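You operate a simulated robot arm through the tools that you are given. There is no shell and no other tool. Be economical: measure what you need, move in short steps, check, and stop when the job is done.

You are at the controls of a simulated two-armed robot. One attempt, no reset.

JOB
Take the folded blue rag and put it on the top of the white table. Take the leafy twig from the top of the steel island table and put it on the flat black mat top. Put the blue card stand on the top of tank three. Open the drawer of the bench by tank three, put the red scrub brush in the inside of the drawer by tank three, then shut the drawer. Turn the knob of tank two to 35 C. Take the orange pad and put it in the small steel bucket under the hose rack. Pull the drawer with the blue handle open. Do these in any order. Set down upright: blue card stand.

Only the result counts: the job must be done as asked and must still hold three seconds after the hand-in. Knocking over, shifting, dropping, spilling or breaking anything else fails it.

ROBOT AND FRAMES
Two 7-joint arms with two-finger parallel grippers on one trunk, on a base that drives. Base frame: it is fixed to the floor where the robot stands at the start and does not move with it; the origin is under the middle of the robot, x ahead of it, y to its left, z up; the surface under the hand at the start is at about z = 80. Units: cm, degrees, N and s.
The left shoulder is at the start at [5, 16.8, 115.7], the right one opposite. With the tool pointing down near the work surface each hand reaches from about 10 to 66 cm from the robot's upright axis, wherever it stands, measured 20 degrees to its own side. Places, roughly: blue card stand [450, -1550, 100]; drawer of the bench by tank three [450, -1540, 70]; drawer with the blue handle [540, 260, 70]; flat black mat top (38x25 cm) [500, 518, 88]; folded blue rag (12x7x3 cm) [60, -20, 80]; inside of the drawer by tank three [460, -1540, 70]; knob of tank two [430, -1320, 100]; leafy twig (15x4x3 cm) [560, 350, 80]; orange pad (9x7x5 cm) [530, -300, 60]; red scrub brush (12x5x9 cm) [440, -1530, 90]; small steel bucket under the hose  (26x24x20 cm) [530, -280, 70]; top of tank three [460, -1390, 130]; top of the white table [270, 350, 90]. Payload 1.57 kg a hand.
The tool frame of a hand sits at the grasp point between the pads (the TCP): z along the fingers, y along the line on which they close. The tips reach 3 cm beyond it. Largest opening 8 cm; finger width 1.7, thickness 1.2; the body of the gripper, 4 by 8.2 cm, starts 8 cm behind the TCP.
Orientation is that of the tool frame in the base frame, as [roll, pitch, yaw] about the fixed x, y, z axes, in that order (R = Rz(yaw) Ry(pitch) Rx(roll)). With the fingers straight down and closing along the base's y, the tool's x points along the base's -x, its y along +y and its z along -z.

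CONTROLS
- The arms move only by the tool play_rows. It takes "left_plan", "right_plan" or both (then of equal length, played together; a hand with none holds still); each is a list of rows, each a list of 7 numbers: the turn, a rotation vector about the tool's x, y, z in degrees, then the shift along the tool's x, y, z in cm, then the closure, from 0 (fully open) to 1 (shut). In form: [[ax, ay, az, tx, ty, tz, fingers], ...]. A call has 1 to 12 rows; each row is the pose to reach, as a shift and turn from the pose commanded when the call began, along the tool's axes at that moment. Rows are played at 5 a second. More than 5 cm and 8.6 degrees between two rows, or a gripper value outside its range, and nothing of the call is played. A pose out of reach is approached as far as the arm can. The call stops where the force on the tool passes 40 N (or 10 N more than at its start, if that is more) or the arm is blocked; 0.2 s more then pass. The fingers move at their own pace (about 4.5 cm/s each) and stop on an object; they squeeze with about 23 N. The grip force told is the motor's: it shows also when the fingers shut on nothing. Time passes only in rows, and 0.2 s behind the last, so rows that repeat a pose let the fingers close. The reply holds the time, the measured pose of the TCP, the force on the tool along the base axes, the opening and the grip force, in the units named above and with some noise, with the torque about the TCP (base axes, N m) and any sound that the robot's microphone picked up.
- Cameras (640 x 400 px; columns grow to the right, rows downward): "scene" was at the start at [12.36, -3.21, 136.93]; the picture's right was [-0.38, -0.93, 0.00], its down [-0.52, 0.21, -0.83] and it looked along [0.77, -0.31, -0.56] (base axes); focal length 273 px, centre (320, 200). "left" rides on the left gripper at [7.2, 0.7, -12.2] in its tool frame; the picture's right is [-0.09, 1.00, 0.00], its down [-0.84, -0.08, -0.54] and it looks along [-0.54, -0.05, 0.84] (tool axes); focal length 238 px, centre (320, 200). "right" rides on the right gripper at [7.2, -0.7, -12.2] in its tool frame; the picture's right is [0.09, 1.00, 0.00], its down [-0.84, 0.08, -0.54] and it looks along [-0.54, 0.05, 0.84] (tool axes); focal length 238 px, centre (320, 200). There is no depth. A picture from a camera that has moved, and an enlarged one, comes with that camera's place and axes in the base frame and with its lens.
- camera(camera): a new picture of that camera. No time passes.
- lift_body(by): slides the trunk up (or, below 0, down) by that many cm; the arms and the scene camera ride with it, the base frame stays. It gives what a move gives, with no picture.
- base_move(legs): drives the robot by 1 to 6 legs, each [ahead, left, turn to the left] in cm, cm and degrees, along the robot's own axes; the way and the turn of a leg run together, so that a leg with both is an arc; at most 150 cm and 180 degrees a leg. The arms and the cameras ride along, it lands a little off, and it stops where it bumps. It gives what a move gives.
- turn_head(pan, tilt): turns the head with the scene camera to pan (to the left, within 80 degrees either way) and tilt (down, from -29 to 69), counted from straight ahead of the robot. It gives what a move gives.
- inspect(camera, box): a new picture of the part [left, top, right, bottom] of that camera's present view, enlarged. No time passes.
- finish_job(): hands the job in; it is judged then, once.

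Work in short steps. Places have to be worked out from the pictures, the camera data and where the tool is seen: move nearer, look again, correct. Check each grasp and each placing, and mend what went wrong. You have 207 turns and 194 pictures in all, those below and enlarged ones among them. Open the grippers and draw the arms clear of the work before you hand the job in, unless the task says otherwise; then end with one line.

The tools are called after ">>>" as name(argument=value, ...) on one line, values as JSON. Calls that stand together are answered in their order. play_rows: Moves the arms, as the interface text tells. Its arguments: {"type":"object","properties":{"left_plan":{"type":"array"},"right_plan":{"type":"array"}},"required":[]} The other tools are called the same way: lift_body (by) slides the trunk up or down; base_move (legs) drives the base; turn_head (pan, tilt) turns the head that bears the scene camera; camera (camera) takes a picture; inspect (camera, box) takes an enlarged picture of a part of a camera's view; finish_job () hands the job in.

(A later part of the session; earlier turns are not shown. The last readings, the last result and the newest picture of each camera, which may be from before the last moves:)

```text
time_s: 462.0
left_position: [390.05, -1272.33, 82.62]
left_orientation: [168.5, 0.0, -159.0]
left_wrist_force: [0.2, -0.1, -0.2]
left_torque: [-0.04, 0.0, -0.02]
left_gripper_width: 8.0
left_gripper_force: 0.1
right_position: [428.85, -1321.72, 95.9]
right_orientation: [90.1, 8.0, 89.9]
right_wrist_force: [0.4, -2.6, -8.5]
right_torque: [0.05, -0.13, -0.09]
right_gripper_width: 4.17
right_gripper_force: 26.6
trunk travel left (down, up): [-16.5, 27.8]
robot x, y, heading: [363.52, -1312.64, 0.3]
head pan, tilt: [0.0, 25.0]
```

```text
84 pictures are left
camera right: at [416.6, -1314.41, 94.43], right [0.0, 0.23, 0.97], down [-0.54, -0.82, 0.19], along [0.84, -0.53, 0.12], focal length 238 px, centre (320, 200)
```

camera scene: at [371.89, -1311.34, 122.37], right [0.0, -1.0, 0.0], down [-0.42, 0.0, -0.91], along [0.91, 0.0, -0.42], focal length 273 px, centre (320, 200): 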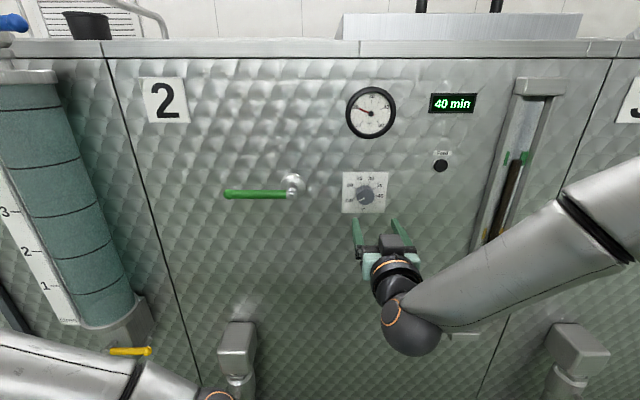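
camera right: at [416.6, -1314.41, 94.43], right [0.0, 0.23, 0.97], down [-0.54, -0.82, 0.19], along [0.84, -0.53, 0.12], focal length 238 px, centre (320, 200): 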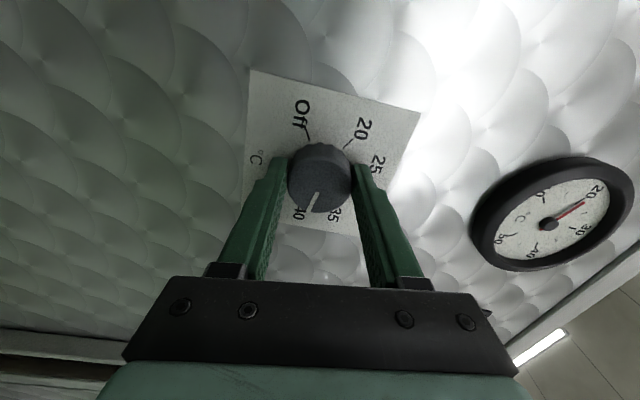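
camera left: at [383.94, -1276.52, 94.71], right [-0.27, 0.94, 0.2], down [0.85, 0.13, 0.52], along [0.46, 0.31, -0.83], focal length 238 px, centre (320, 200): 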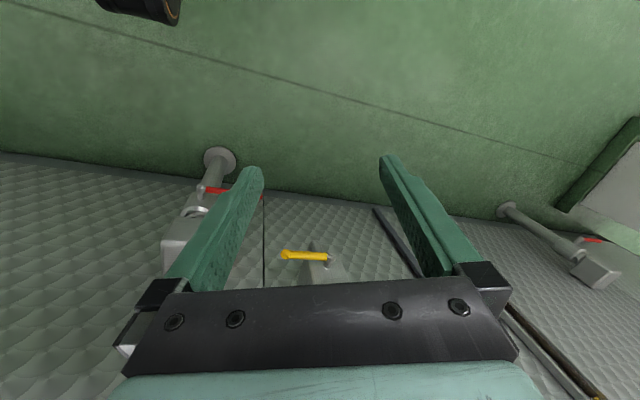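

The knob has detents (it snapped on release). I'll turn back 42° and release.

>>> play_rows(right_plan=[[0, 0, -7, 0, 0, 0, 1], [0, 0, -14, 0, 0, 0, 1], [0, 0, -21, 0, 0, 0, 1], [0, 0, -28, 0, 0, 0, 1], [0, 0, -35, 0, 0, 0, 1], [0, 0, -42, 0, 0, 0, 1]])

>>> camera(camera="right")

>>> play_rows(right_plan=[[0, 0, 0, 0, 0, 0, 0.2], [0, 0, 0, 0, 0, -1, 0.2], [0, 0, 0, 0, 0, -5, 0.2], [0, 0, 0, 0, 0, -9.5, 0.2], [0, 0, 0, 0, 0, -14, 0.2], [0, 0, 0, 0, 0, -18, 0.2]])

>>> inspect(camera="scene", box=[300, 150, 428, 230])

```text
time_s: 463.4
left_position: [390.07, -1272.33, 82.65]
left_orientation: [168.5, -0.1, -159.0]
left_wrist_force: [-0.3, -0.6, 0.4]
left_torque: [-0.01, -0.02, 0.0]
left_gripper_width: 7.99
left_gripper_force: 0.0
right_position: [428.84, -1321.72, 95.78]
right_orientation: [90.4, 50.0, 89.9]
right_wrist_force: [-4.1, -6.1, -20.4]
right_torque: [0.04, -0.43, -0.1]
right_gripper_width: 4.17
right_gripper_force: 44.8
trunk travel left (down, up): [-16.5, 27.8]
robot x, y, heading: [363.45, -1312.27, -0.0]
head pan, tilt: [0.0, 25.0]
```

```text
83 pictures are left
camera right: at [416.58, -1317.41, 90.01], right [0.0, 0.82, 0.57], down [-0.54, -0.47, 0.69], along [0.84, -0.31, 0.44], focal length 238 px, centre (320, 200)
```

right: 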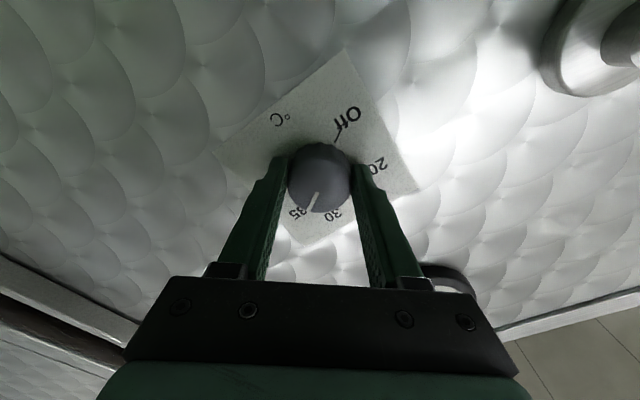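

```text
time_s: 464.8
left_position: [389.74, -1272.32, 82.73]
left_orientation: [168.5, 0.1, -159.0]
left_wrist_force: [0.1, -0.1, 0.6]
left_torque: [0.02, 0.0, 0.02]
left_gripper_width: 7.99
left_gripper_force: 0.1
right_position: [410.71, -1321.65, 95.97]
right_orientation: [89.3, 50.0, 89.5]
right_wrist_force: [-0.2, -0.2, -1.0]
right_torque: [0.02, 0.0, -0.02]
right_gripper_width: 6.38
right_gripper_force: 0.0
trunk travel left (down, up): [-16.5, 27.8]
robot x, y, heading: [363.55, -1311.74, 0.2]
head pan, tilt: [0.0, 25.0]
```

```text
5.00 times, centred on (364, 190) of scene
camera zoom: at [376.85, -1312.11, 122.38], right [0.0, -1.0, 0.0], down [-0.42, 0.0, -0.91], along [0.91, 0.0, -0.42], focal length 1365 px, centre (100, 250)
```

zoom: 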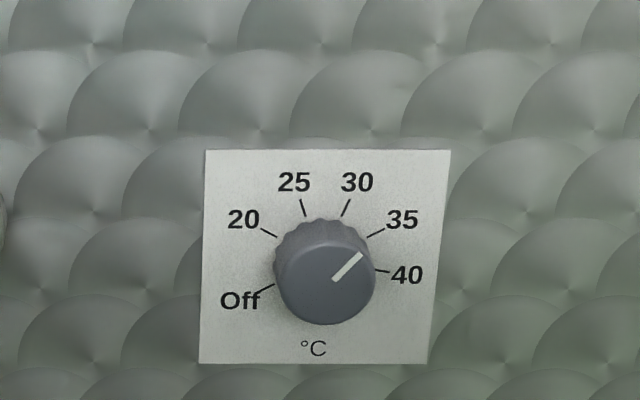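

>>> inspect(camera="scene", box=[336, 178, 400, 218])

```text
10.00 times, centred on (368, 198) of scene
camera zoom: at [376.85, -1312.11, 122.38], right [0.0, -1.0, 0.0], down [-0.42, 0.0, -0.91], along [0.91, 0.0, -0.42], focal length 2730 px, centre (-160, 220)
```

zoom: 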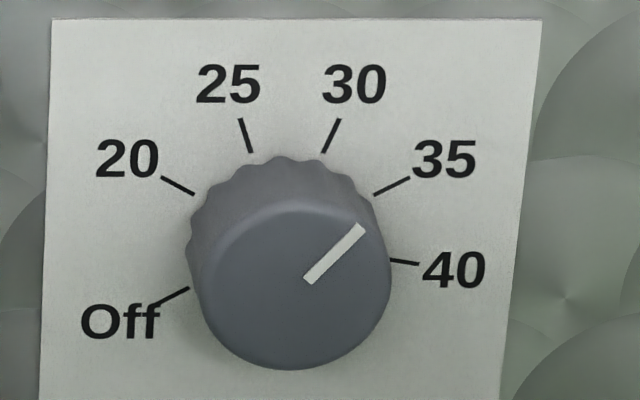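

The pointer is at ~43° and the 35 tick is at ~61°, so it isn't a detent; it drags a little on release. I'll re-grip and turn +16°, holding before a gentle release.

>>> play_rows(right_plan=[[0, 0, 0, 0, 0, 4.5, 0.2], [0, 0, 0, 0, 0, 9, 0.2], [0, 0, 0, 0, 0, 13.5, 0.2], [0, 0, 0, 0, 0, 17.9, 0.2], [0, 0, 0, 0, 0, 17.9, 0.6], [0, 0, 0, 0, 0, 17.9, 1], [0, 0, 0, 0, 0, 17.9, 1], [0, 0, 4, 0, 0, 17.9, 1], [0, 0, 8, 0, 0, 17.9, 1], [0, 0, 12, 0, 0, 17.9, 1], [0, 0, 16, 0, 0, 17.9, 1], [0, 0, 16, 0, 0, 17.9, 1]])

>>> camera(camera="right")

>>> play_rows(right_plan=[[0, 0, 0, 0, 0, 0, 0.2], [0, 0, 0, 0, 0, 0, 0.2], [0, 0, 0, 0, 0, -1, 0.2], [0, 0, 0, 0, 0, -5, 0.2], [0, 0, 0, 0, 0, -9.5, 0.2], [0, 0, 0, 0, 0, -14, 0.2], [0, 0, 0, 0, 0, -18, 0.2]])

>>> inspect(camera="scene", box=[336, 178, 400, 218])

```text
time_s: 467.4
left_position: [389.87, -1272.4, 82.68]
left_orientation: [168.4, 0.0, -158.8]
left_wrist_force: [-0.6, 0.6, -0.2]
left_torque: [-0.01, 0.02, 0.01]
left_gripper_width: 8.03
left_gripper_force: 0.1
right_position: [428.58, -1321.82, 95.94]
right_orientation: [90.1, 33.9, 89.7]
right_wrist_force: [-11.6, -14.1, -13.4]
right_torque: [0.05, -0.18, 0.08]
right_gripper_width: 4.15
right_gripper_force: 45.0
trunk travel left (down, up): [-16.5, 27.8]
robot x, y, heading: [363.67, -1312.29, 0.1]
head pan, tilt: [0.0, 25.0]
```

```text
80 pictures are left
camera right: at [416.39, -1315.98, 91.51], right [0.0, 0.63, 0.78], down [-0.55, -0.65, 0.53], along [0.84, -0.42, 0.34], focal length 238 px, centre (320, 200)
```

right: 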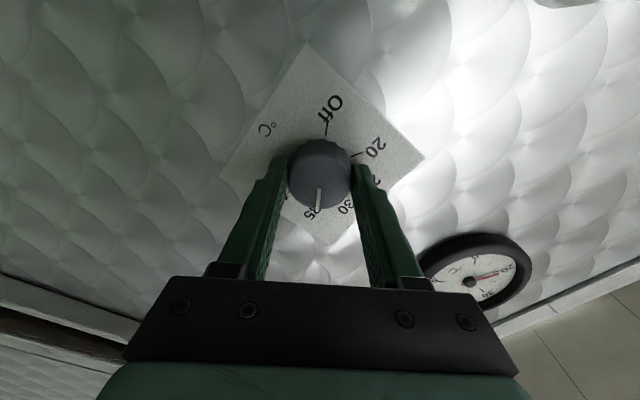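

```text
time_s: 469.0
left_position: [389.95, -1272.24, 82.67]
left_orientation: [168.6, 0.0, -158.8]
left_wrist_force: [-0.1, 0.4, 0.0]
left_torque: [-0.03, -0.04, 0.02]
left_gripper_width: 7.99
left_gripper_force: 0.0
right_position: [410.57, -1321.66, 96.15]
right_orientation: [89.6, 34.1, 89.8]
right_wrist_force: [0.6, -0.4, -0.9]
right_torque: [0.01, -0.07, -0.01]
right_gripper_width: 6.38
right_gripper_force: 0.0
trunk travel left (down, up): [-16.5, 27.8]
robot x, y, heading: [363.61, -1312.41, 0.1]
head pan, tilt: [0.0, 25.0]
```

```text
10.00 times, centred on (368, 198) of scene
camera zoom: at [376.85, -1312.11, 122.38], right [0.0, -1.0, 0.0], down [-0.42, 0.0, -0.91], along [0.91, 0.0, -0.42], focal length 2730 px, centre (-160, 220)
```

zoom: 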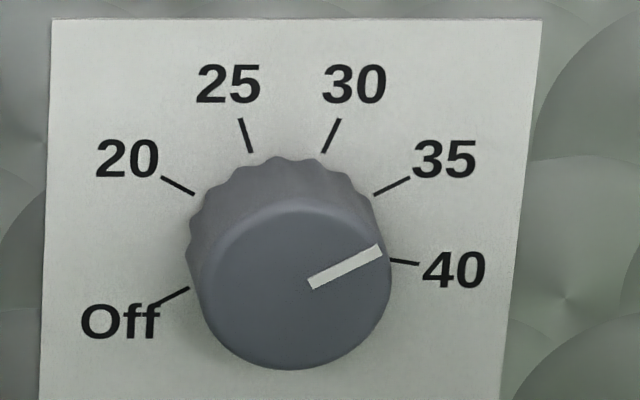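

The pointer now lines up with 35. I'll back away and turn the right fingers down again.

>>> base_move(legs=[[-45, 0, 0]])

>>> play_rows(right_plan=[[0, 0, -8, 0, 0, -1, 0], [0, 0, -16, 0, 0, -2, 0], [0, 0, -24, 0, 0, -3, 0], [0, 0, -32, 0, 0, -4, 0], [0, 0, -40, 0, 0, -5, 0], [0, 0, -48, 0, 0, -6, 0], [0, 0, -56, 0, 0, -7, 0]])

>>> play_rows(right_plan=[[0, 8.2, 0, 0, 0, -1, 0], [0, 16.4, 0, 0, 0, -2, 0], [0, 24.5, 0, 0, 0, -3, 0], [0, 32.7, 0, 0, 0, -4, 0], [0, 40.9, 0, 0, -0.5, -5, 0], [0, 49, 0, 0, -1, -6, 0], [0, 57.2, 0, 0, -1.5, -7, 0], [0, 65.4, 0, 0, -2, -8, 0], [0, 73.6, 0, 0, -2.5, -9, 0], [0, 81.8, 0, 0, -3, -10, 0], [0, 90, 0, 0, -3, -11, 0]])

>>> lift_body(by=16)

```text
time_s: 471.7
left_position: [345.14, -1272.48, 82.8]
left_orientation: [168.5, 0.0, -159.1]
left_wrist_force: [-1.6, -0.4, -0.7]
left_torque: [0.01, 0.01, 0.0]
left_gripper_width: 7.99
left_gripper_force: 0.0
right_position: [365.83, -1321.87, 96.14]
right_orientation: [89.6, 34.0, 89.7]
right_wrist_force: [0.1, -0.4, -0.1]
right_torque: [-0.01, -0.03, 0.02]
right_gripper_width: 6.4
right_gripper_force: 0.1
trunk travel left (down, up): [-16.5, 27.8]
robot x, y, heading: [318.72, -1312.28, 0.1]
head pan, tilt: [0.0, 25.0]
```

```text
time_s: 473.3
left_position: [345.2, -1272.47, 82.72]
left_orientation: [168.5, -0.1, -159.1]
left_wrist_force: [0.5, 0.1, -0.6]
left_torque: [0.01, -0.01, -0.01]
left_gripper_width: 8.01
left_gripper_force: 0.2
right_position: [359.91, -1320.69, 95.65]
right_orientation: [-23.3, 89.6, -23.4]
right_wrist_force: [-1.1, -0.1, 1.1]
right_torque: [-0.03, 0.01, 0.03]
right_gripper_width: 8.03
right_gripper_force: 0.0
right hand out of reach, approached as far as the arm can: row 6, 7
trunk travel left (down, up): [-16.5, 27.8]
robot x, y, heading: [318.33, -1312.25, 0.1]
head pan, tilt: [0.0, 25.0]
```

```text
time_s: 475.7
left_position: [345.17, -1272.46, 82.63]
left_orientation: [168.4, -0.1, -159.1]
left_wrist_force: [-0.6, 0.2, 0.3]
left_torque: [0.02, 0.0, 0.03]
left_gripper_width: 7.98
left_gripper_force: 0.0
right_position: [348.93, -1323.65, 95.79]
right_orientation: [180.0, 0.2, 179.9]
right_wrist_force: [-0.1, 0.9, 0.6]
right_torque: [0.0, 0.0, -0.02]
right_gripper_width: 7.99
right_gripper_force: 0.1
right hand out of reach, approached as far as the arm can: row 1, 2, 3
trunk travel left (down, up): [-16.5, 27.8]
robot x, y, heading: [318.69, -1312.53, 0.6]
head pan, tilt: [0.0, 25.0]
```

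```text
time_s: 477.5
left_position: [345.16, -1272.38, 98.66]
left_orientation: [168.5, -0.1, -159.0]
left_wrist_force: [0.4, 0.4, -0.6]
left_torque: [-0.01, 0.01, 0.03]
left_gripper_width: 7.98
left_gripper_force: 0.0
right_position: [349.01, -1323.57, 111.77]
right_orientation: [180.0, 0.4, 180.0]
right_wrist_force: [-0.9, 0.9, 1.0]
right_torque: [0.01, 0.02, 0.0]
right_gripper_width: 7.98
right_gripper_force: 0.2
trunk travel left (down, up): [-32.5, 11.8]
robot x, y, heading: [318.78, -1312.74, 0.1]
head pan, tilt: [0.0, 25.0]
```

Both hands are neutral. I'll strafe to the bench by tank three.

>>> base_move(legs=[[0, -140, 0], [0, -80, 0], [30, 0, 0]])

>>> turn_head(pan=0, tilt=25)

>>> camera(camera="scene")

```text
time_s: 498.5
left_position: [375.92, -1490.85, 98.75]
left_orientation: [168.5, -0.1, -158.9]
left_wrist_force: [0.2, -1.1, 0.4]
left_torque: [-0.01, 0.01, 0.0]
left_gripper_width: 8.01
left_gripper_force: 0.0
right_position: [379.53, -1542.06, 111.68]
right_orientation: [-180.0, 0.2, 179.8]
right_wrist_force: [0.3, -1.1, -0.5]
right_torque: [0.0, 0.05, -0.01]
right_gripper_width: 8.0
right_gripper_force: 0.0
trunk travel left (down, up): [-32.5, 11.8]
robot x, y, heading: [349.4, -1531.05, 0.2]
head pan, tilt: [0.0, 25.0]
```

```text
time_s: 499.1
left_position: [375.96, -1490.82, 98.65]
left_orientation: [168.6, 0.0, -159.0]
left_wrist_force: [0.3, 0.6, -0.6]
left_torque: [0.01, 0.02, 0.01]
left_gripper_width: 8.01
left_gripper_force: 0.0
right_position: [379.5, -1542.11, 111.59]
right_orientation: [180.0, 0.2, 179.9]
right_wrist_force: [-0.4, 0.2, 0.2]
right_torque: [0.03, -0.04, 0.01]
right_gripper_width: 8.0
right_gripper_force: 0.0
trunk travel left (down, up): [-32.5, 11.8]
robot x, y, heading: [349.5, -1530.75, -0.0]
head pan, tilt: [0.0, 25.0]
```

```text
78 pictures are left
camera scene: at [362.65, -1530.66, 138.37], right [0.0, -1.0, 0.0], down [-0.42, 0.0, -0.91], along [0.91, 0.0, -0.42], focal length 273 px, centre (320, 200)
```

scene: 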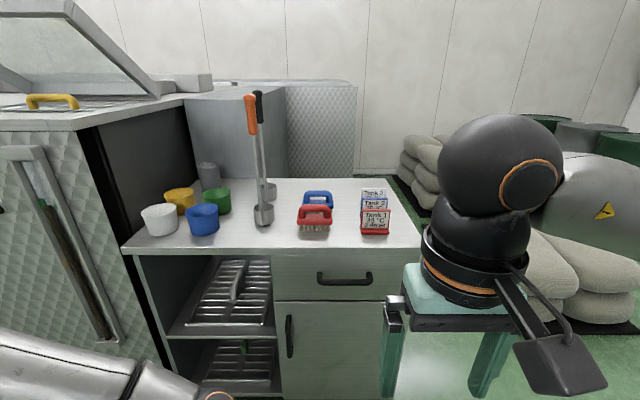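

I see the brushes, the card stands and the drawer with a black handle. I'll enlarge both.

>>> inspect(camera="scene", box=[280, 170, 408, 250])

>>> inspect(camera="scene", box=[264, 230, 424, 330])

```text
5.00 times, centred on (344, 210) of scene
camera zoom: at [362.65, -1530.66, 138.37], right [0.0, -1.0, 0.0], down [-0.42, 0.0, -0.91], along [0.91, 0.0, -0.42], focal length 1365 px, centre (200, 150)
```

zoom: 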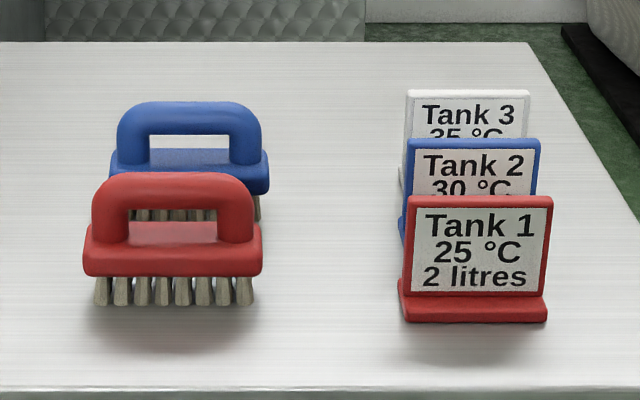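

```text
4.00 times, centred on (344, 280) of scene
camera zoom: at [362.65, -1530.66, 138.37], right [0.0, -1.0, 0.0], down [-0.42, 0.0, -0.91], along [0.91, 0.0, -0.42], focal length 1092 px, centre (224, -120)
```

zoom: 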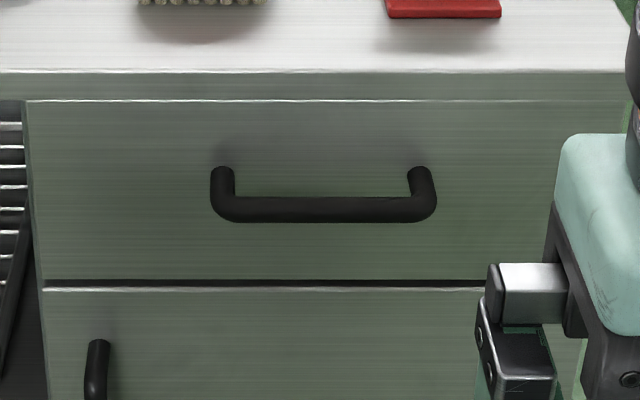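

The red brush's long axis is along y. Plan: hold the brush in the left hand, pull the drawer with the right hand by backing the base, drop the brush in, and push shut. I'll move closer to measure.

>>> base_move(legs=[[33, -2, 0]])

>>> turn_head(pan=-5, tilt=45)

>>> camera(camera="scene")

```text
time_s: 501.3
left_position: [408.67, -1492.64, 98.75]
left_orientation: [168.5, 0.0, -158.8]
left_wrist_force: [0.0, -1.1, 0.0]
left_torque: [0.01, -0.01, -0.04]
left_gripper_width: 7.98
left_gripper_force: 0.0
right_position: [412.58, -1543.86, 111.68]
right_orientation: [180.0, 0.2, 180.0]
right_wrist_force: [0.5, 0.1, 0.8]
right_torque: [0.0, 0.0, 0.01]
right_gripper_width: 7.99
right_gripper_force: 0.1
trunk travel left (down, up): [-32.5, 11.8]
robot x, y, heading: [382.06, -1532.33, 0.5]
head pan, tilt: [0.0, 25.0]
```

```text
time_s: 502.1
left_position: [408.69, -1492.69, 98.78]
left_orientation: [168.5, 0.0, -158.8]
left_wrist_force: [-0.5, 0.2, 0.4]
left_torque: [0.0, 0.03, -0.01]
left_gripper_width: 8.01
left_gripper_force: 0.1
right_position: [412.44, -1543.88, 111.76]
right_orientation: [180.0, 0.4, -179.9]
right_wrist_force: [0.1, -0.9, 0.0]
right_torque: [-0.03, 0.02, 0.02]
right_gripper_width: 7.99
right_gripper_force: 0.1
trunk travel left (down, up): [-32.5, 11.8]
robot x, y, heading: [381.78, -1532.79, 0.4]
head pan, tilt: [-5.0, 45.0]
```

```text
75 pictures are left
camera scene: at [394.44, -1533.24, 135.32], right [-0.08, -1.0, 0.0], down [-0.7, 0.06, -0.71], along [0.71, -0.06, -0.71], focal length 273 px, centre (320, 200)
```

scene: 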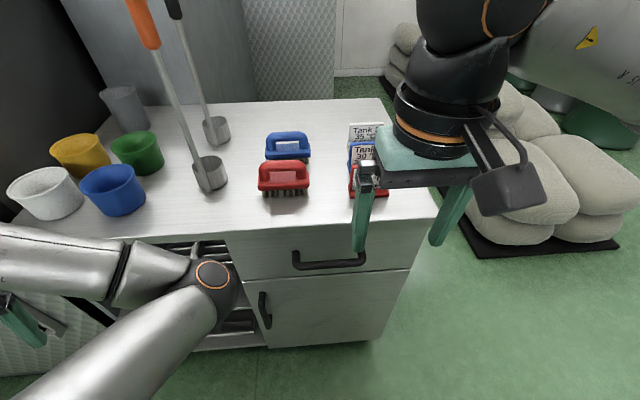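

Measured: bench top z≈90, red brush handle top ~(442.6,-1529.3,98.8), drawer handle bar ~(428.7,-1538.6,79.5), stands spaced ~8.7 cm. I'll level the left tool and clear the right hand to the right.

>>> play_rows(left_plan=[[5.8, 0, 0, 0, 0, -3, 0], [11.5, 0, 0, 0, 0, -7, 0], [11.5, 0, 0, 0, 0, -11, 0], [11.5, 0, 0, 0, 0, -13, 0]], right_plan=[[0, 0, 0, 0, -3, 0, 0], [0, 0, 0, 0, -6, 0, 0], [0, 0, 0, 0, -9, 0, 0], [0, 0, 0, 0, -12, 0, 0]])

```text
time_s: 503.1
left_position: [409.36, -1494.68, 111.58]
left_orientation: [-180.0, 0.1, -158.8]
left_wrist_force: [-0.2, -0.1, 0.3]
left_torque: [0.02, 0.03, -0.01]
left_gripper_width: 8.0
left_gripper_force: 0.1
left hand out of reach, approached as far as the arm can: row 4
right_position: [412.3, -1555.94, 111.64]
right_orientation: [-180.0, 0.4, -179.9]
right_wrist_force: [0.0, -0.1, 0.2]
right_torque: [0.0, -0.04, 0.02]
right_gripper_width: 7.97
right_gripper_force: 0.1
trunk travel left (down, up): [-32.5, 11.8]
robot x, y, heading: [381.57, -1532.87, 0.2]
head pan, tilt: [-5.0, 45.0]
```

Now I'll rotate the left tool to close along x and bring it above the red brush, passing in front of the ladles.

>>> play_rows(left_plan=[[0, 0, -6, 1.2, -3.2, 0, 0], [0, 0, -12, 2.4, -6.4, 0, 0], [0, 0, -18, 3.6, -9.7, 0, 0], [0, 0, -24, 4.8, -12.9, 0, 0], [0, 0, -30, 6, -16.1, 0, 0], [0, 0, -36, 7.2, -19.3, 0, 0], [0, 0, -42, 8.4, -22.6, 0, 0], [0, 0, -48, 9.6, -25.8, 0, 0], [0, 0, -54, 10.8, -29, 0, 0], [0, 0, -60, 12, -32.2, 0, 0], [0, 0, -66, 9, -33.5, 0, 0], [0, 0, -69, 5, -35, 0, 0]])

>>> camera(camera="left")

>>> camera(camera="scene")

```text
time_s: 505.0
left_position: [393.38, -1505.54, 115.3]
left_orientation: [-179.6, 1.8, -112.1]
left_wrist_force: [3.9, 6.5, 0.5]
left_torque: [-0.05, 0.03, -0.35]
left_gripper_width: 7.92
left_gripper_force: 0.0
left hand out of reach, approached as far as the arm can: row 1, 2, 3, 4, 5, 6, 7, 8, 9
right_position: [412.42, -1555.9, 111.63]
right_orientation: [-179.8, 0.4, -179.9]
right_wrist_force: [1.0, 0.3, 0.8]
right_torque: [-0.03, -0.01, 0.01]
right_gripper_width: 8.03
right_gripper_force: 0.1
trunk travel left (down, up): [-32.5, 11.8]
robot x, y, heading: [381.89, -1532.39, 0.2]
head pan, tilt: [-5.0, 45.0]
stopped in row 9 (left hand): the force on the tool passed its limit at 74 N (the readings are from after the stop); the commanded pose is now the measured one
```

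```text
74 pictures are left
camera left: at [389.96, -1512.35, 127.19], right [-0.89, 0.46, 0.0], down [0.38, 0.73, 0.57], along [0.27, 0.5, -0.82], focal length 238 px, centre (320, 200)
```

left: 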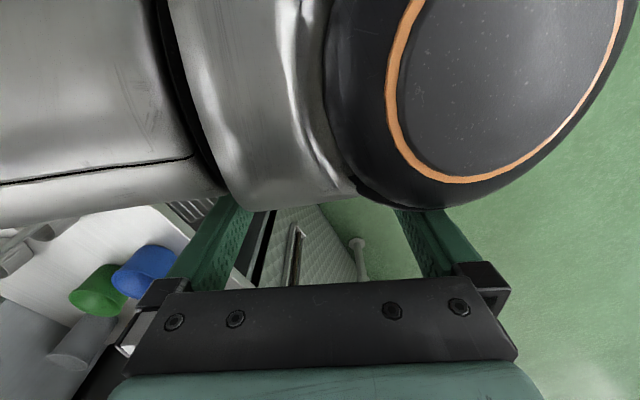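

```text
73 pictures are left
camera scene: at [394.49, -1533.2, 135.31], right [-0.08, -1.0, 0.0], down [-0.7, 0.06, -0.71], along [0.7, -0.06, -0.71], focal length 273 px, centre (320, 200)
```

scene: 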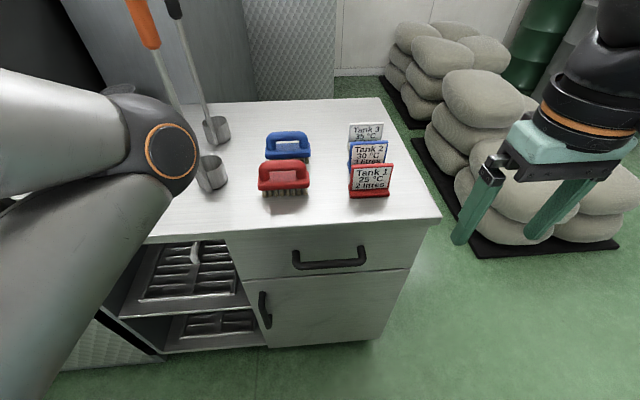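

The left arm has folded oddly, with its elbow forward against its own hand. I'll back away from the bench before untangling it.

>>> base_move(legs=[[-70, 0, 0]])

>>> turn_head(pan=40, tilt=35)

>>> camera(camera="scene")

```text
time_s: 508.8
left_position: [323.54, -1506.02, 115.23]
left_orientation: [-179.4, 1.9, -112.1]
left_wrist_force: [6.1, 15.6, 0.3]
left_torque: [-0.09, 0.1, -0.68]
left_gripper_width: 7.98
left_gripper_force: 0.0
right_position: [342.42, -1556.12, 111.68]
right_orientation: [-180.0, 0.5, -180.0]
right_wrist_force: [-0.7, 0.0, -0.8]
right_torque: [-0.01, -0.02, -0.01]
right_gripper_width: 8.02
right_gripper_force: 0.0
trunk travel left (down, up): [-32.5, 11.8]
robot x, y, heading: [312.66, -1533.3, 0.2]
head pan, tilt: [-5.0, 45.0]
```

```text
time_s: 509.9
left_position: [323.54, -1505.9, 115.25]
left_orientation: [-179.5, 1.9, -112.1]
left_wrist_force: [3.3, 6.4, 0.4]
left_torque: [-0.06, 0.07, -0.34]
left_gripper_width: 7.97
left_gripper_force: 0.1
right_position: [342.45, -1556.16, 111.62]
right_orientation: [180.0, 0.4, 180.0]
right_wrist_force: [-0.3, -0.6, 1.0]
right_torque: [0.02, -0.03, -0.02]
right_gripper_width: 8.0
right_gripper_force: 0.0
trunk travel left (down, up): [-32.5, 11.8]
robot x, y, heading: [312.37, -1533.18, 0.3]
head pan, tilt: [40.0, 35.0]
```

```text
72 pictures are left
camera scene: at [323.1, -1527.18, 136.8], right [0.65, -0.76, 0.0], down [-0.44, -0.37, -0.82], along [0.63, 0.53, -0.57], focal length 273 px, centre (320, 200)
```

scene: 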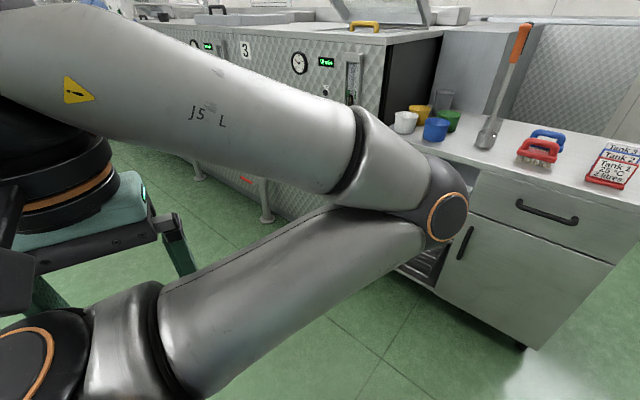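

I'll swing the left hand outward to the left, then forward, while turning it back toward its nominal yaw.

>>> play_rows(left_plan=[[0, 0, 0, -3.8, 1.6, 0, 0], [0, 0, 0, -7.7, 3.1, 0, 0], [0, 0, 0, -11.6, 4.7, 0, 0], [0, 0, 0, -15.5, 6.3, 0, 0], [0, 0, 0, -19.3, 7.8, 0, 0], [0, 0, 0, -23.2, 9.4, 0, 0], [0, 0, 8, -25, 4.8, 1, 0], [0, 0, 16, -26.8, 0.2, 2, 0], [0, 0, 24, -28.7, -4.4, 3, 0], [0, 0, 32, -30.6, -9, 4, 0], [0, 0, 40, -32.5, -13.7, 5, 0], [0, 0, 48, -34.4, -18.3, 6, 0]])

>>> camera(camera="scene")

```text
refused: row 7 steps farther than a row can; nothing moved
```

```text
71 pictures are left
camera scene: at [323.1, -1527.18, 136.8], right [0.65, -0.76, 0.0], down [-0.44, -0.37, -0.82], along [0.63, 0.53, -0.57], focal length 273 px, centre (320, 200)
```

scene: 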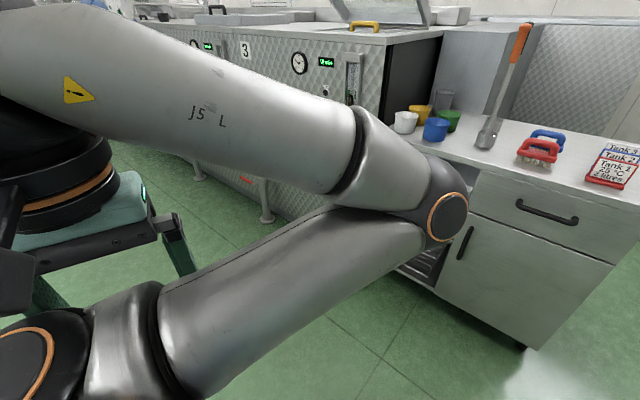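

>>> play_rows(left_plan=[[0, 0, 0, -3.8, 1.6, 0, 0], [0, 0, 0, -7.7, 3.1, 0, 0], [0, 0, 0, -11.6, 4.7, 0, 0], [0, 0, 0, -15.5, 6.3, 0, 0], [0, 0, 0, -19.3, 7.8, 0, 0], [0, 0, 0, -23.2, 9.4, 0, 0], [0, 0, 8, -24.8, 5.2, 0.8, 0], [0, 0, 16, -26.4, 1, 1.6, 0], [0, 0, 24, -28, -3.2, 2.4, 0], [0, 0, 32, -29.6, -7.4, 3.2, 0], [0, 0, 40, -31.2, -11.6, 4, 0], [0, 0, 48, -32.8, -15.8, 4.8, 0]])

>>> camera(camera="scene")

```text
time_s: 512.5
left_position: [350.54, -1481.27, 111.34]
left_orientation: [178.9, 1.6, -160.2]
left_wrist_force: [-0.3, -0.3, -0.2]
left_torque: [-0.01, 0.0, 0.03]
left_gripper_width: 8.0
left_gripper_force: 0.0
right_position: [342.48, -1556.27, 111.64]
right_orientation: [-180.0, 0.4, -180.0]
right_wrist_force: [0.1, 0.2, -0.4]
right_torque: [0.02, -0.01, -0.01]
right_gripper_width: 8.0
right_gripper_force: 0.0
trunk travel left (down, up): [-32.5, 11.8]
robot x, y, heading: [312.19, -1533.04, 0.2]
head pan, tilt: [40.0, 35.0]
```

```text
70 pictures are left
camera scene: at [323.14, -1527.15, 136.79], right [0.65, -0.76, 0.0], down [-0.44, -0.37, -0.82], along [0.63, 0.53, -0.57], focal length 273 px, centre (320, 200)
```

scene: 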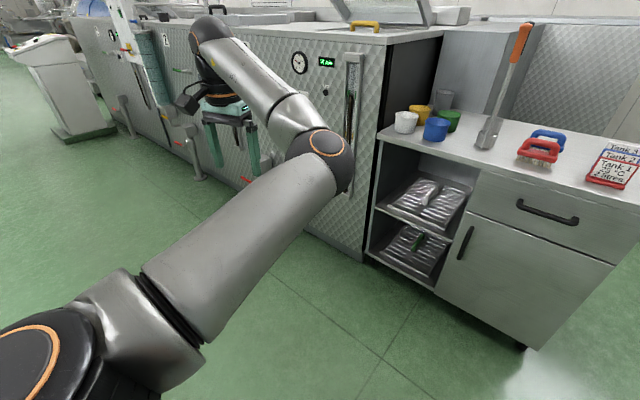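

The left arm isn't needed further. I'll park it out to the left side, clear of the bench, and use the right arm for the rest.

>>> play_rows(left_plan=[[0, 0, 0, 2.4, 3.6, 0, 0], [0, 0, 0, 4.9, 7.1, 0, 0], [0, 0, 0, 7.3, 10.7, 0, 0], [0, 0, 0, 9.8, 14.2, 0, 0], [0, 0, 0, 12.2, 17.8, 0, 0], [0, 0, 0, 14.6, 21.3, 0, 0], [0, 0, 0, 17, 24.9, 0, 0], [0, 0, 0, 19.5, 28.4, 0, 0]])

>>> turn_head(pan=60, tilt=35)

>>> camera(camera="scene")

```text
time_s: 514.3
left_position: [322.45, -1461.31, 111.75]
left_orientation: [178.9, 1.6, -160.0]
left_wrist_force: [0.3, 0.4, 0.1]
left_torque: [-0.03, 0.02, 0.0]
left_gripper_width: 8.0
left_gripper_force: 0.2
right_position: [342.53, -1556.14, 111.56]
right_orientation: [-179.9, 0.4, -180.0]
right_wrist_force: [0.0, 0.2, -0.2]
right_torque: [-0.01, -0.03, -0.02]
right_gripper_width: 7.99
right_gripper_force: 0.0
trunk travel left (down, up): [-32.5, 11.8]
robot x, y, heading: [311.91, -1532.85, 0.1]
head pan, tilt: [40.0, 35.0]
```

```text
time_s: 515.2
left_position: [322.54, -1461.49, 111.75]
left_orientation: [178.9, 1.6, -160.1]
left_wrist_force: [0.7, -0.4, 0.0]
left_torque: [0.03, 0.01, 0.01]
left_gripper_width: 7.99
left_gripper_force: 0.1
right_position: [342.42, -1556.14, 111.62]
right_orientation: [-180.0, 0.5, -180.0]
right_wrist_force: [-0.2, 0.1, 0.3]
right_torque: [0.0, 0.01, 0.02]
right_gripper_width: 8.02
right_gripper_force: 0.0
trunk travel left (down, up): [-32.5, 11.8]
robot x, y, heading: [312.46, -1533.37, -0.1]
head pan, tilt: [60.0, 35.0]
```

```text
69 pictures are left
camera scene: at [320.75, -1525.22, 136.8], right [0.87, -0.5, 0.0], down [-0.29, -0.5, -0.82], along [0.41, 0.71, -0.57], focal length 273 px, centre (320, 200)
```

scene: 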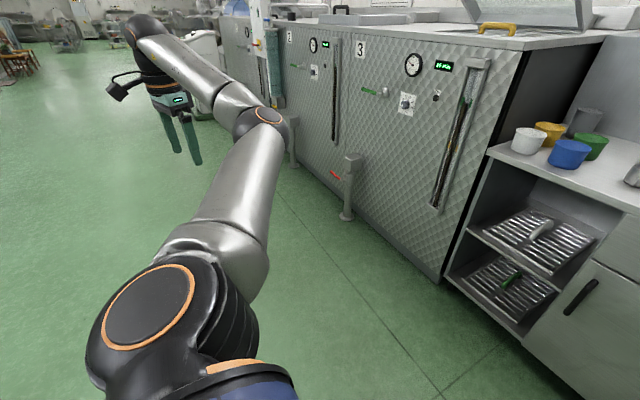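

The left arm is parked clear. Now I'll prepare the right hand for the drawer handle: turn +90° about its axis, then pitch it forward.

>>> play_rows(right_plan=[[0, 0, 8.2, -0.7, 0.5, 0.4, 0], [0, 0, 16.4, -1.4, 1, 0.8, 0], [0, 0, 24.5, -2.1, 1.5, 1.2, 0], [0, 0, 32.7, -2.8, 2, 1.6, 0], [0, 0, 40.9, -3.5, 2.5, 2, 0], [0, 0, 49, -4.2, 3, 2.4, 0], [0, 0, 57.2, -5, 3.5, 2.8, 0], [0, 0, 65.4, -5.8, 4, 3.2, 0], [0, 0, 73.6, -6.6, 4.5, 3.6, 0], [0, 0, 81.8, -7.4, 5, 4, 0], [0, 0, 90, -8, 6, 4, 0]])

>>> play_rows(right_plan=[[-8.2, 0, 0, 0.6, 0.9, 0.8, 0.4], [-16.4, 0, 0, 1.2, 1.8, 1.6, 0.4], [-24.5, 0, 0, 1.8, 2.7, 2.4, 0.4], [-32.7, 0, 0, 2.4, 3.6, 3.2, 0.4], [-40.9, 0, 0, 3, 4.5, 4, 0.4], [-49, 0, 0, 3.6, 5.4, 4.8, 0.4], [-57.2, 0, 0, 4.2, 6.3, 5.6, 0.4], [-65.4, 0, 0, 4.8, 7.2, 6.4, 0.4], [-73.6, 0, 0, 5.4, 8.1, 7.2, 0.4], [-81.8, 0, 0, 6, 9, 8, 0.4], [-90, 0, 0, 6.7, 9.6, 8.1, 0.4]])

>>> lift_body(by=-20)

```text
time_s: 517.6
left_position: [322.61, -1461.41, 111.72]
left_orientation: [178.9, 1.6, -160.0]
left_wrist_force: [0.4, -0.3, 0.1]
left_torque: [0.01, -0.01, -0.01]
left_gripper_width: 7.98
left_gripper_force: 0.0
right_position: [350.43, -1550.21, 107.62]
right_orientation: [179.6, 0.2, 89.7]
right_wrist_force: [0.6, 0.4, 0.1]
right_torque: [0.0, 0.01, -0.02]
right_gripper_width: 8.01
right_gripper_force: 0.1
trunk travel left (down, up): [-32.5, 11.8]
robot x, y, heading: [312.23, -1532.96, 0.3]
head pan, tilt: [60.0, 35.0]
```

```text
time_s: 520.0
left_position: [322.55, -1461.17, 111.76]
left_orientation: [179.0, 1.6, -160.1]
left_wrist_force: [-0.8, -0.6, -0.7]
left_torque: [0.0, 0.03, -0.01]
left_gripper_width: 8.01
left_gripper_force: 0.1
right_position: [359.31, -1541.06, 101.16]
right_orientation: [89.5, 0.1, 89.7]
right_wrist_force: [0.5, 0.6, -0.4]
right_torque: [0.04, -0.03, -0.04]
right_gripper_width: 4.81
right_gripper_force: 0.1
right hand out of reach, approached as far as the arm can: row 10, 11
trunk travel left (down, up): [-32.5, 11.8]
robot x, y, heading: [312.39, -1533.15, 0.4]
head pan, tilt: [60.0, 35.0]
```

```text
time_s: 522.1
left_position: [322.51, -1461.44, 91.7]
left_orientation: [178.9, 1.5, -160.1]
left_wrist_force: [0.0, -0.4, -0.5]
left_torque: [0.02, -0.01, -0.02]
left_gripper_width: 8.0
left_gripper_force: 0.1
right_position: [359.32, -1541.13, 81.16]
right_orientation: [89.8, -0.1, 89.7]
right_wrist_force: [0.4, -1.2, 0.4]
right_torque: [0.04, -0.01, 0.0]
right_gripper_width: 4.81
right_gripper_force: 0.0
trunk travel left (down, up): [-12.5, 31.8]
robot x, y, heading: [311.93, -1532.95, 0.2]
head pan, tilt: [60.0, 35.0]
```

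The hand is horizontal in front. I'll drive ahead to just short of the handle and look.

>>> base_move(legs=[[56, 2, -0.2]])

>>> camera(camera="right")

>>> turn_head(pan=0, tilt=40)

>>> camera(camera="scene")

```text
time_s: 525.4
left_position: [378.48, -1459.12, 91.59]
left_orientation: [178.9, 1.6, -160.0]
left_wrist_force: [0.2, -0.4, -0.1]
left_torque: [0.0, 0.03, 0.0]
left_gripper_width: 8.01
left_gripper_force: 0.1
right_position: [415.38, -1538.87, 81.0]
right_orientation: [89.8, 0.0, 89.8]
right_wrist_force: [0.0, 0.0, 0.1]
right_torque: [0.0, 0.01, 0.01]
right_gripper_width: 4.79
right_gripper_force: 0.0
trunk travel left (down, up): [-12.5, 31.8]
robot x, y, heading: [368.14, -1531.08, 0.3]
head pan, tilt: [60.0, 35.0]
```

```text
68 pictures are left
camera right: at [403.12, -1531.43, 80.45], right [0.0, 0.09, 1.0], down [-0.55, -0.83, 0.08], along [0.84, -0.54, 0.05], focal length 238 px, centre (320, 200)
```

right: 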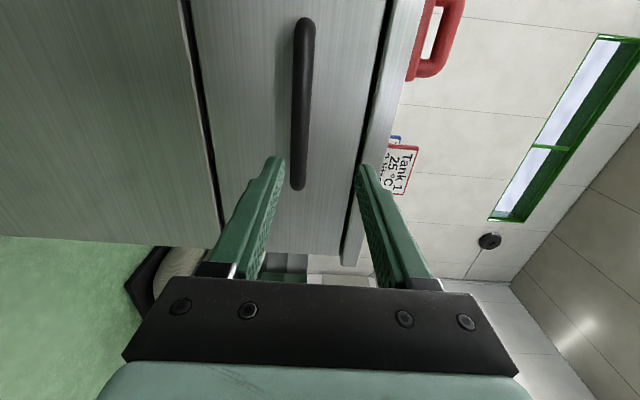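

```text
time_s: 526.7
left_position: [378.59, -1459.12, 91.67]
left_orientation: [178.9, 1.6, -159.9]
left_wrist_force: [0.1, -0.6, 0.3]
left_torque: [0.0, 0.02, 0.0]
left_gripper_width: 7.99
left_gripper_force: 0.0
right_position: [415.26, -1538.99, 81.04]
right_orientation: [89.8, 0.0, 89.8]
right_wrist_force: [-0.5, -0.2, 0.4]
right_torque: [-0.01, 0.01, 0.0]
right_gripper_width: 4.8
right_gripper_force: 0.0
trunk travel left (down, up): [-12.5, 31.8]
robot x, y, heading: [368.12, -1531.07, 0.2]
head pan, tilt: [0.0, 40.0]
```

```text
67 pictures are left
camera scene: at [380.92, -1530.59, 116.04], right [0.01, -1.0, 0.0], down [-0.64, 0.0, -0.77], along [0.77, 0.0, -0.64], focal length 273 px, centre (320, 200)
```

scene: 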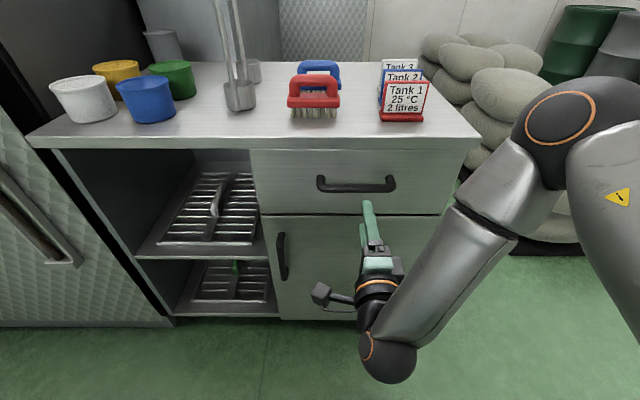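

The bar's z≈79.1. I'll lower 1.9 and advance onto it, then close.

>>> play_rows(right_plan=[[0, 0, 0, 0, -1.9, 2, 0.4], [0, 0, 0, 0, -1.9, 6, 0.4], [0, 0, 0, 0, -1.9, 10, 0.4], [0, 0, 0, 0, -1.9, 12.5, 0.4], [0, 0, 0, 0, -1.9, 12.5, 0.7], [0, 0, 0, 0, -1.9, 12.5, 1], [0, 0, 0, 0, -1.9, 12.5, 1], [0, 0, 0, 0, -1.9, 12.5, 1]])

>>> camera(camera="right")

```text
time_s: 528.4
left_position: [378.62, -1459.24, 91.69]
left_orientation: [178.7, 1.4, -160.0]
left_wrist_force: [0.3, 1.0, -0.1]
left_torque: [0.0, 0.02, 0.0]
left_gripper_width: 8.0
left_gripper_force: 0.0
right_position: [425.95, -1535.65, 79.06]
right_orientation: [93.6, 0.4, 89.7]
right_wrist_force: [0.5, 0.6, -33.9]
right_torque: [0.11, 0.84, -0.27]
right_gripper_width: 2.0
right_gripper_force: 20.0
right hand out of reach, approached as far as the arm can: row 1, 2, 3, 4, 5, 6, 7, 8
trunk travel left (down, up): [-12.5, 31.8]
robot x, y, heading: [368.41, -1530.91, 0.6]
head pan, tilt: [0.0, 40.0]
stopped in row 8 (right hand): the force on the tool passed its limit at 42 N (the readings are from after the stop); the commanded pose is now the measured one
```

```text
66 pictures are left
camera right: at [413.75, -1528.12, 79.28], right [0.06, 0.1, 0.99], down [-0.54, -0.83, 0.12], along [0.84, -0.54, 0.0], focal length 238 px, centre (320, 200)
```

right: 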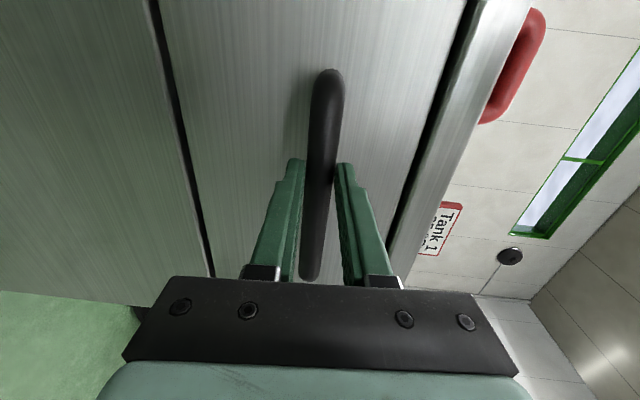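

Gripped with some vertical load. I'll lower the trunk a touch to relieve it, then pull by backing up.

>>> lift_body(by=-0.8)

>>> play_rows(right_plan=[[0, 0, 0, 0, 0, 0, 1], [0, 0, 0, 0, 0, 0, 1]])

```text
time_s: 529.0
left_position: [378.82, -1459.25, 90.85]
left_orientation: [178.8, 1.5, -160.0]
left_wrist_force: [0.0, -0.2, -0.7]
left_torque: [0.0, -0.03, -0.01]
left_gripper_width: 8.01
left_gripper_force: 0.1
right_position: [426.21, -1535.62, 79.15]
right_orientation: [92.4, 0.3, 89.6]
right_wrist_force: [1.4, -4.3, -24.2]
right_torque: [0.11, 0.51, 0.39]
right_gripper_width: 1.96
right_gripper_force: 33.6
trunk travel left (down, up): [-11.7, 32.6]
robot x, y, heading: [368.3, -1530.68, 0.5]
head pan, tilt: [0.0, 40.0]
```

```text
time_s: 529.6
left_position: [378.66, -1459.21, 90.88]
left_orientation: [178.7, 1.5, -160.0]
left_wrist_force: [-0.5, -0.6, 0.4]
left_torque: [-0.02, 0.01, -0.02]
left_gripper_width: 8.0
left_gripper_force: 0.1
right_position: [426.18, -1535.56, 79.07]
right_orientation: [92.4, 0.2, 89.4]
right_wrist_force: [1.8, -4.9, -23.2]
right_torque: [0.07, 0.58, 0.37]
right_gripper_width: 1.96
right_gripper_force: 33.4
trunk travel left (down, up): [-11.7, 32.6]
robot x, y, heading: [368.3, -1530.52, 0.7]
head pan, tilt: [0.0, 40.0]
```

>>> base_move(legs=[[-12, 0, 0]])

>>> camera(camera="scene")

```text
time_s: 530.8
left_position: [366.54, -1459.26, 90.95]
left_orientation: [178.8, 1.5, -159.9]
left_wrist_force: [0.8, -0.3, 0.7]
left_torque: [0.0, 0.0, 0.0]
left_gripper_width: 8.0
left_gripper_force: 0.0
right_position: [414.11, -1535.54, 78.99]
right_orientation: [92.4, 0.2, 89.5]
right_wrist_force: [-1.2, -4.6, -23.7]
right_torque: [0.12, 0.62, -0.34]
right_gripper_width: 1.97
right_gripper_force: 33.5
trunk travel left (down, up): [-11.7, 32.6]
robot x, y, heading: [356.54, -1530.86, 0.5]
head pan, tilt: [0.0, 40.0]
```

```text
65 pictures are left
camera scene: at [369.04, -1530.69, 115.21], right [0.01, -1.0, 0.0], down [-0.64, 0.0, -0.76], along [0.76, 0.0, -0.64], focal length 273 px, centre (320, 200)
```

scene: 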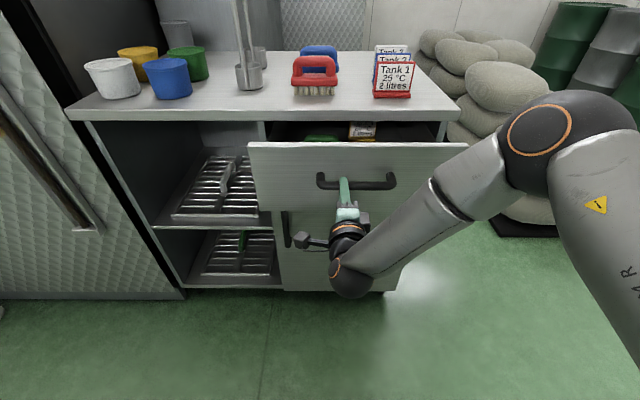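

It's opening, and there are items inside. I'll pull 13 cm more and look in.

>>> base_move(legs=[[-13, 0, 0]])

>>> camera(camera="scene")

```text
time_s: 532.1
left_position: [353.37, -1459.2, 90.74]
left_orientation: [179.0, 1.5, -160.0]
left_wrist_force: [-0.3, 0.2, 0.0]
left_torque: [0.03, -0.03, 0.0]
left_gripper_width: 8.03
left_gripper_force: 0.1
right_position: [400.98, -1535.53, 79.06]
right_orientation: [92.4, 0.3, 89.6]
right_wrist_force: [-2.6, 0.3, -8.5]
right_torque: [0.15, 0.23, -0.28]
right_gripper_width: 1.97
right_gripper_force: 33.6
trunk travel left (down, up): [-11.7, 32.6]
robot x, y, heading: [342.94, -1531.3, 0.4]
head pan, tilt: [0.0, 40.0]
```

```text
64 pictures are left
camera scene: at [355.89, -1530.73, 115.23], right [0.01, -1.0, 0.0], down [-0.64, 0.0, -0.77], along [0.77, 0.01, -0.64], focal length 273 px, centre (320, 200)
```

scene: 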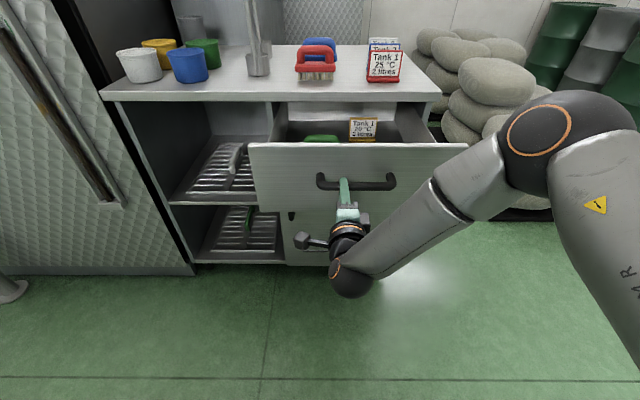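

The drawer is out 25 cm. I'll release, back off and raise the trunk to look inside.

>>> play_rows(right_plan=[[0, 0, 0, 0, 0, 0, 0.4], [0, 0, 0, 0, 0, 0, 0.4], [0, 0, 0, 0, 0, -3, 0.4], [0, 0, 0, 0, 0, -7, 0.4]])

>>> base_move(legs=[[-15, 0, 0]])

>>> lift_body(by=26)

>>> turn_head(pan=0, tilt=40)

>>> camera(camera="scene")

```text
time_s: 533.1
left_position: [353.29, -1459.17, 90.93]
left_orientation: [178.9, 1.6, -159.9]
left_wrist_force: [-0.3, -0.7, 0.3]
left_torque: [-0.04, 0.03, -0.01]
left_gripper_width: 8.0
left_gripper_force: 0.1
right_position: [393.94, -1535.4, 79.54]
right_orientation: [92.3, 0.3, 89.6]
right_wrist_force: [-0.8, -0.5, 0.0]
right_torque: [0.01, -0.03, -0.01]
right_gripper_width: 4.79
right_gripper_force: 0.1
trunk travel left (down, up): [-11.7, 32.6]
robot x, y, heading: [342.79, -1530.84, 0.3]
head pan, tilt: [0.0, 40.0]
```

```text
time_s: 534.5
left_position: [338.51, -1459.35, 91.01]
left_orientation: [178.9, 1.5, -160.1]
left_wrist_force: [0.2, 1.1, 0.1]
left_torque: [0.02, -0.01, 0.06]
left_gripper_width: 7.97
left_gripper_force: 0.0
right_position: [379.1, -1535.59, 79.52]
right_orientation: [92.4, 0.3, 89.7]
right_wrist_force: [0.1, 0.5, 0.9]
right_torque: [-0.01, -0.04, 0.03]
right_gripper_width: 4.81
right_gripper_force: 0.1
trunk travel left (down, up): [-11.7, 32.6]
robot x, y, heading: [328.23, -1531.06, 0.5]
head pan, tilt: [0.0, 40.0]
```

```text
time_s: 537.2
left_position: [338.42, -1459.37, 116.87]
left_orientation: [178.9, 1.6, -159.9]
left_wrist_force: [0.0, -0.1, 0.9]
left_torque: [0.02, 0.03, -0.04]
left_gripper_width: 8.0
left_gripper_force: 0.0
right_position: [379.02, -1535.57, 105.53]
right_orientation: [92.2, 0.3, 89.6]
right_wrist_force: [-0.6, 0.1, -0.3]
right_torque: [0.0, 0.0, 0.06]
right_gripper_width: 4.81
right_gripper_force: 0.1
trunk travel left (down, up): [-37.7, 6.6]
robot x, y, heading: [328.33, -1531.1, 0.1]
head pan, tilt: [0.0, 40.0]
```

```text
time_s: 537.8
left_position: [338.5, -1459.45, 116.93]
left_orientation: [178.9, 1.4, -159.9]
left_wrist_force: [-0.1, 0.8, 0.6]
left_torque: [-0.01, -0.01, -0.02]
left_gripper_width: 8.0
left_gripper_force: 0.0
right_position: [379.02, -1535.45, 105.38]
right_orientation: [92.3, 0.3, 89.6]
right_wrist_force: [-0.6, -1.2, -0.3]
right_torque: [0.0, -0.02, -0.02]
right_gripper_width: 4.8
right_gripper_force: 0.0
trunk travel left (down, up): [-37.7, 6.6]
robot x, y, heading: [328.29, -1530.9, 0.4]
head pan, tilt: [0.0, 40.0]
```

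```text
63 pictures are left
camera scene: at [340.92, -1530.81, 141.24], right [0.01, -1.0, 0.0], down [-0.64, 0.0, -0.77], along [0.77, 0.0, -0.64], focal length 273 px, centre (320, 200)
```

scene: 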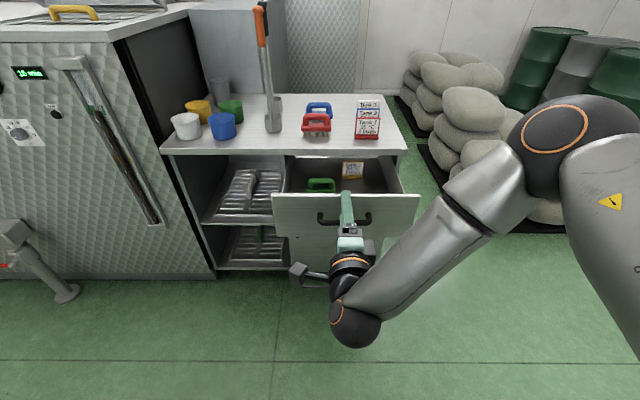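

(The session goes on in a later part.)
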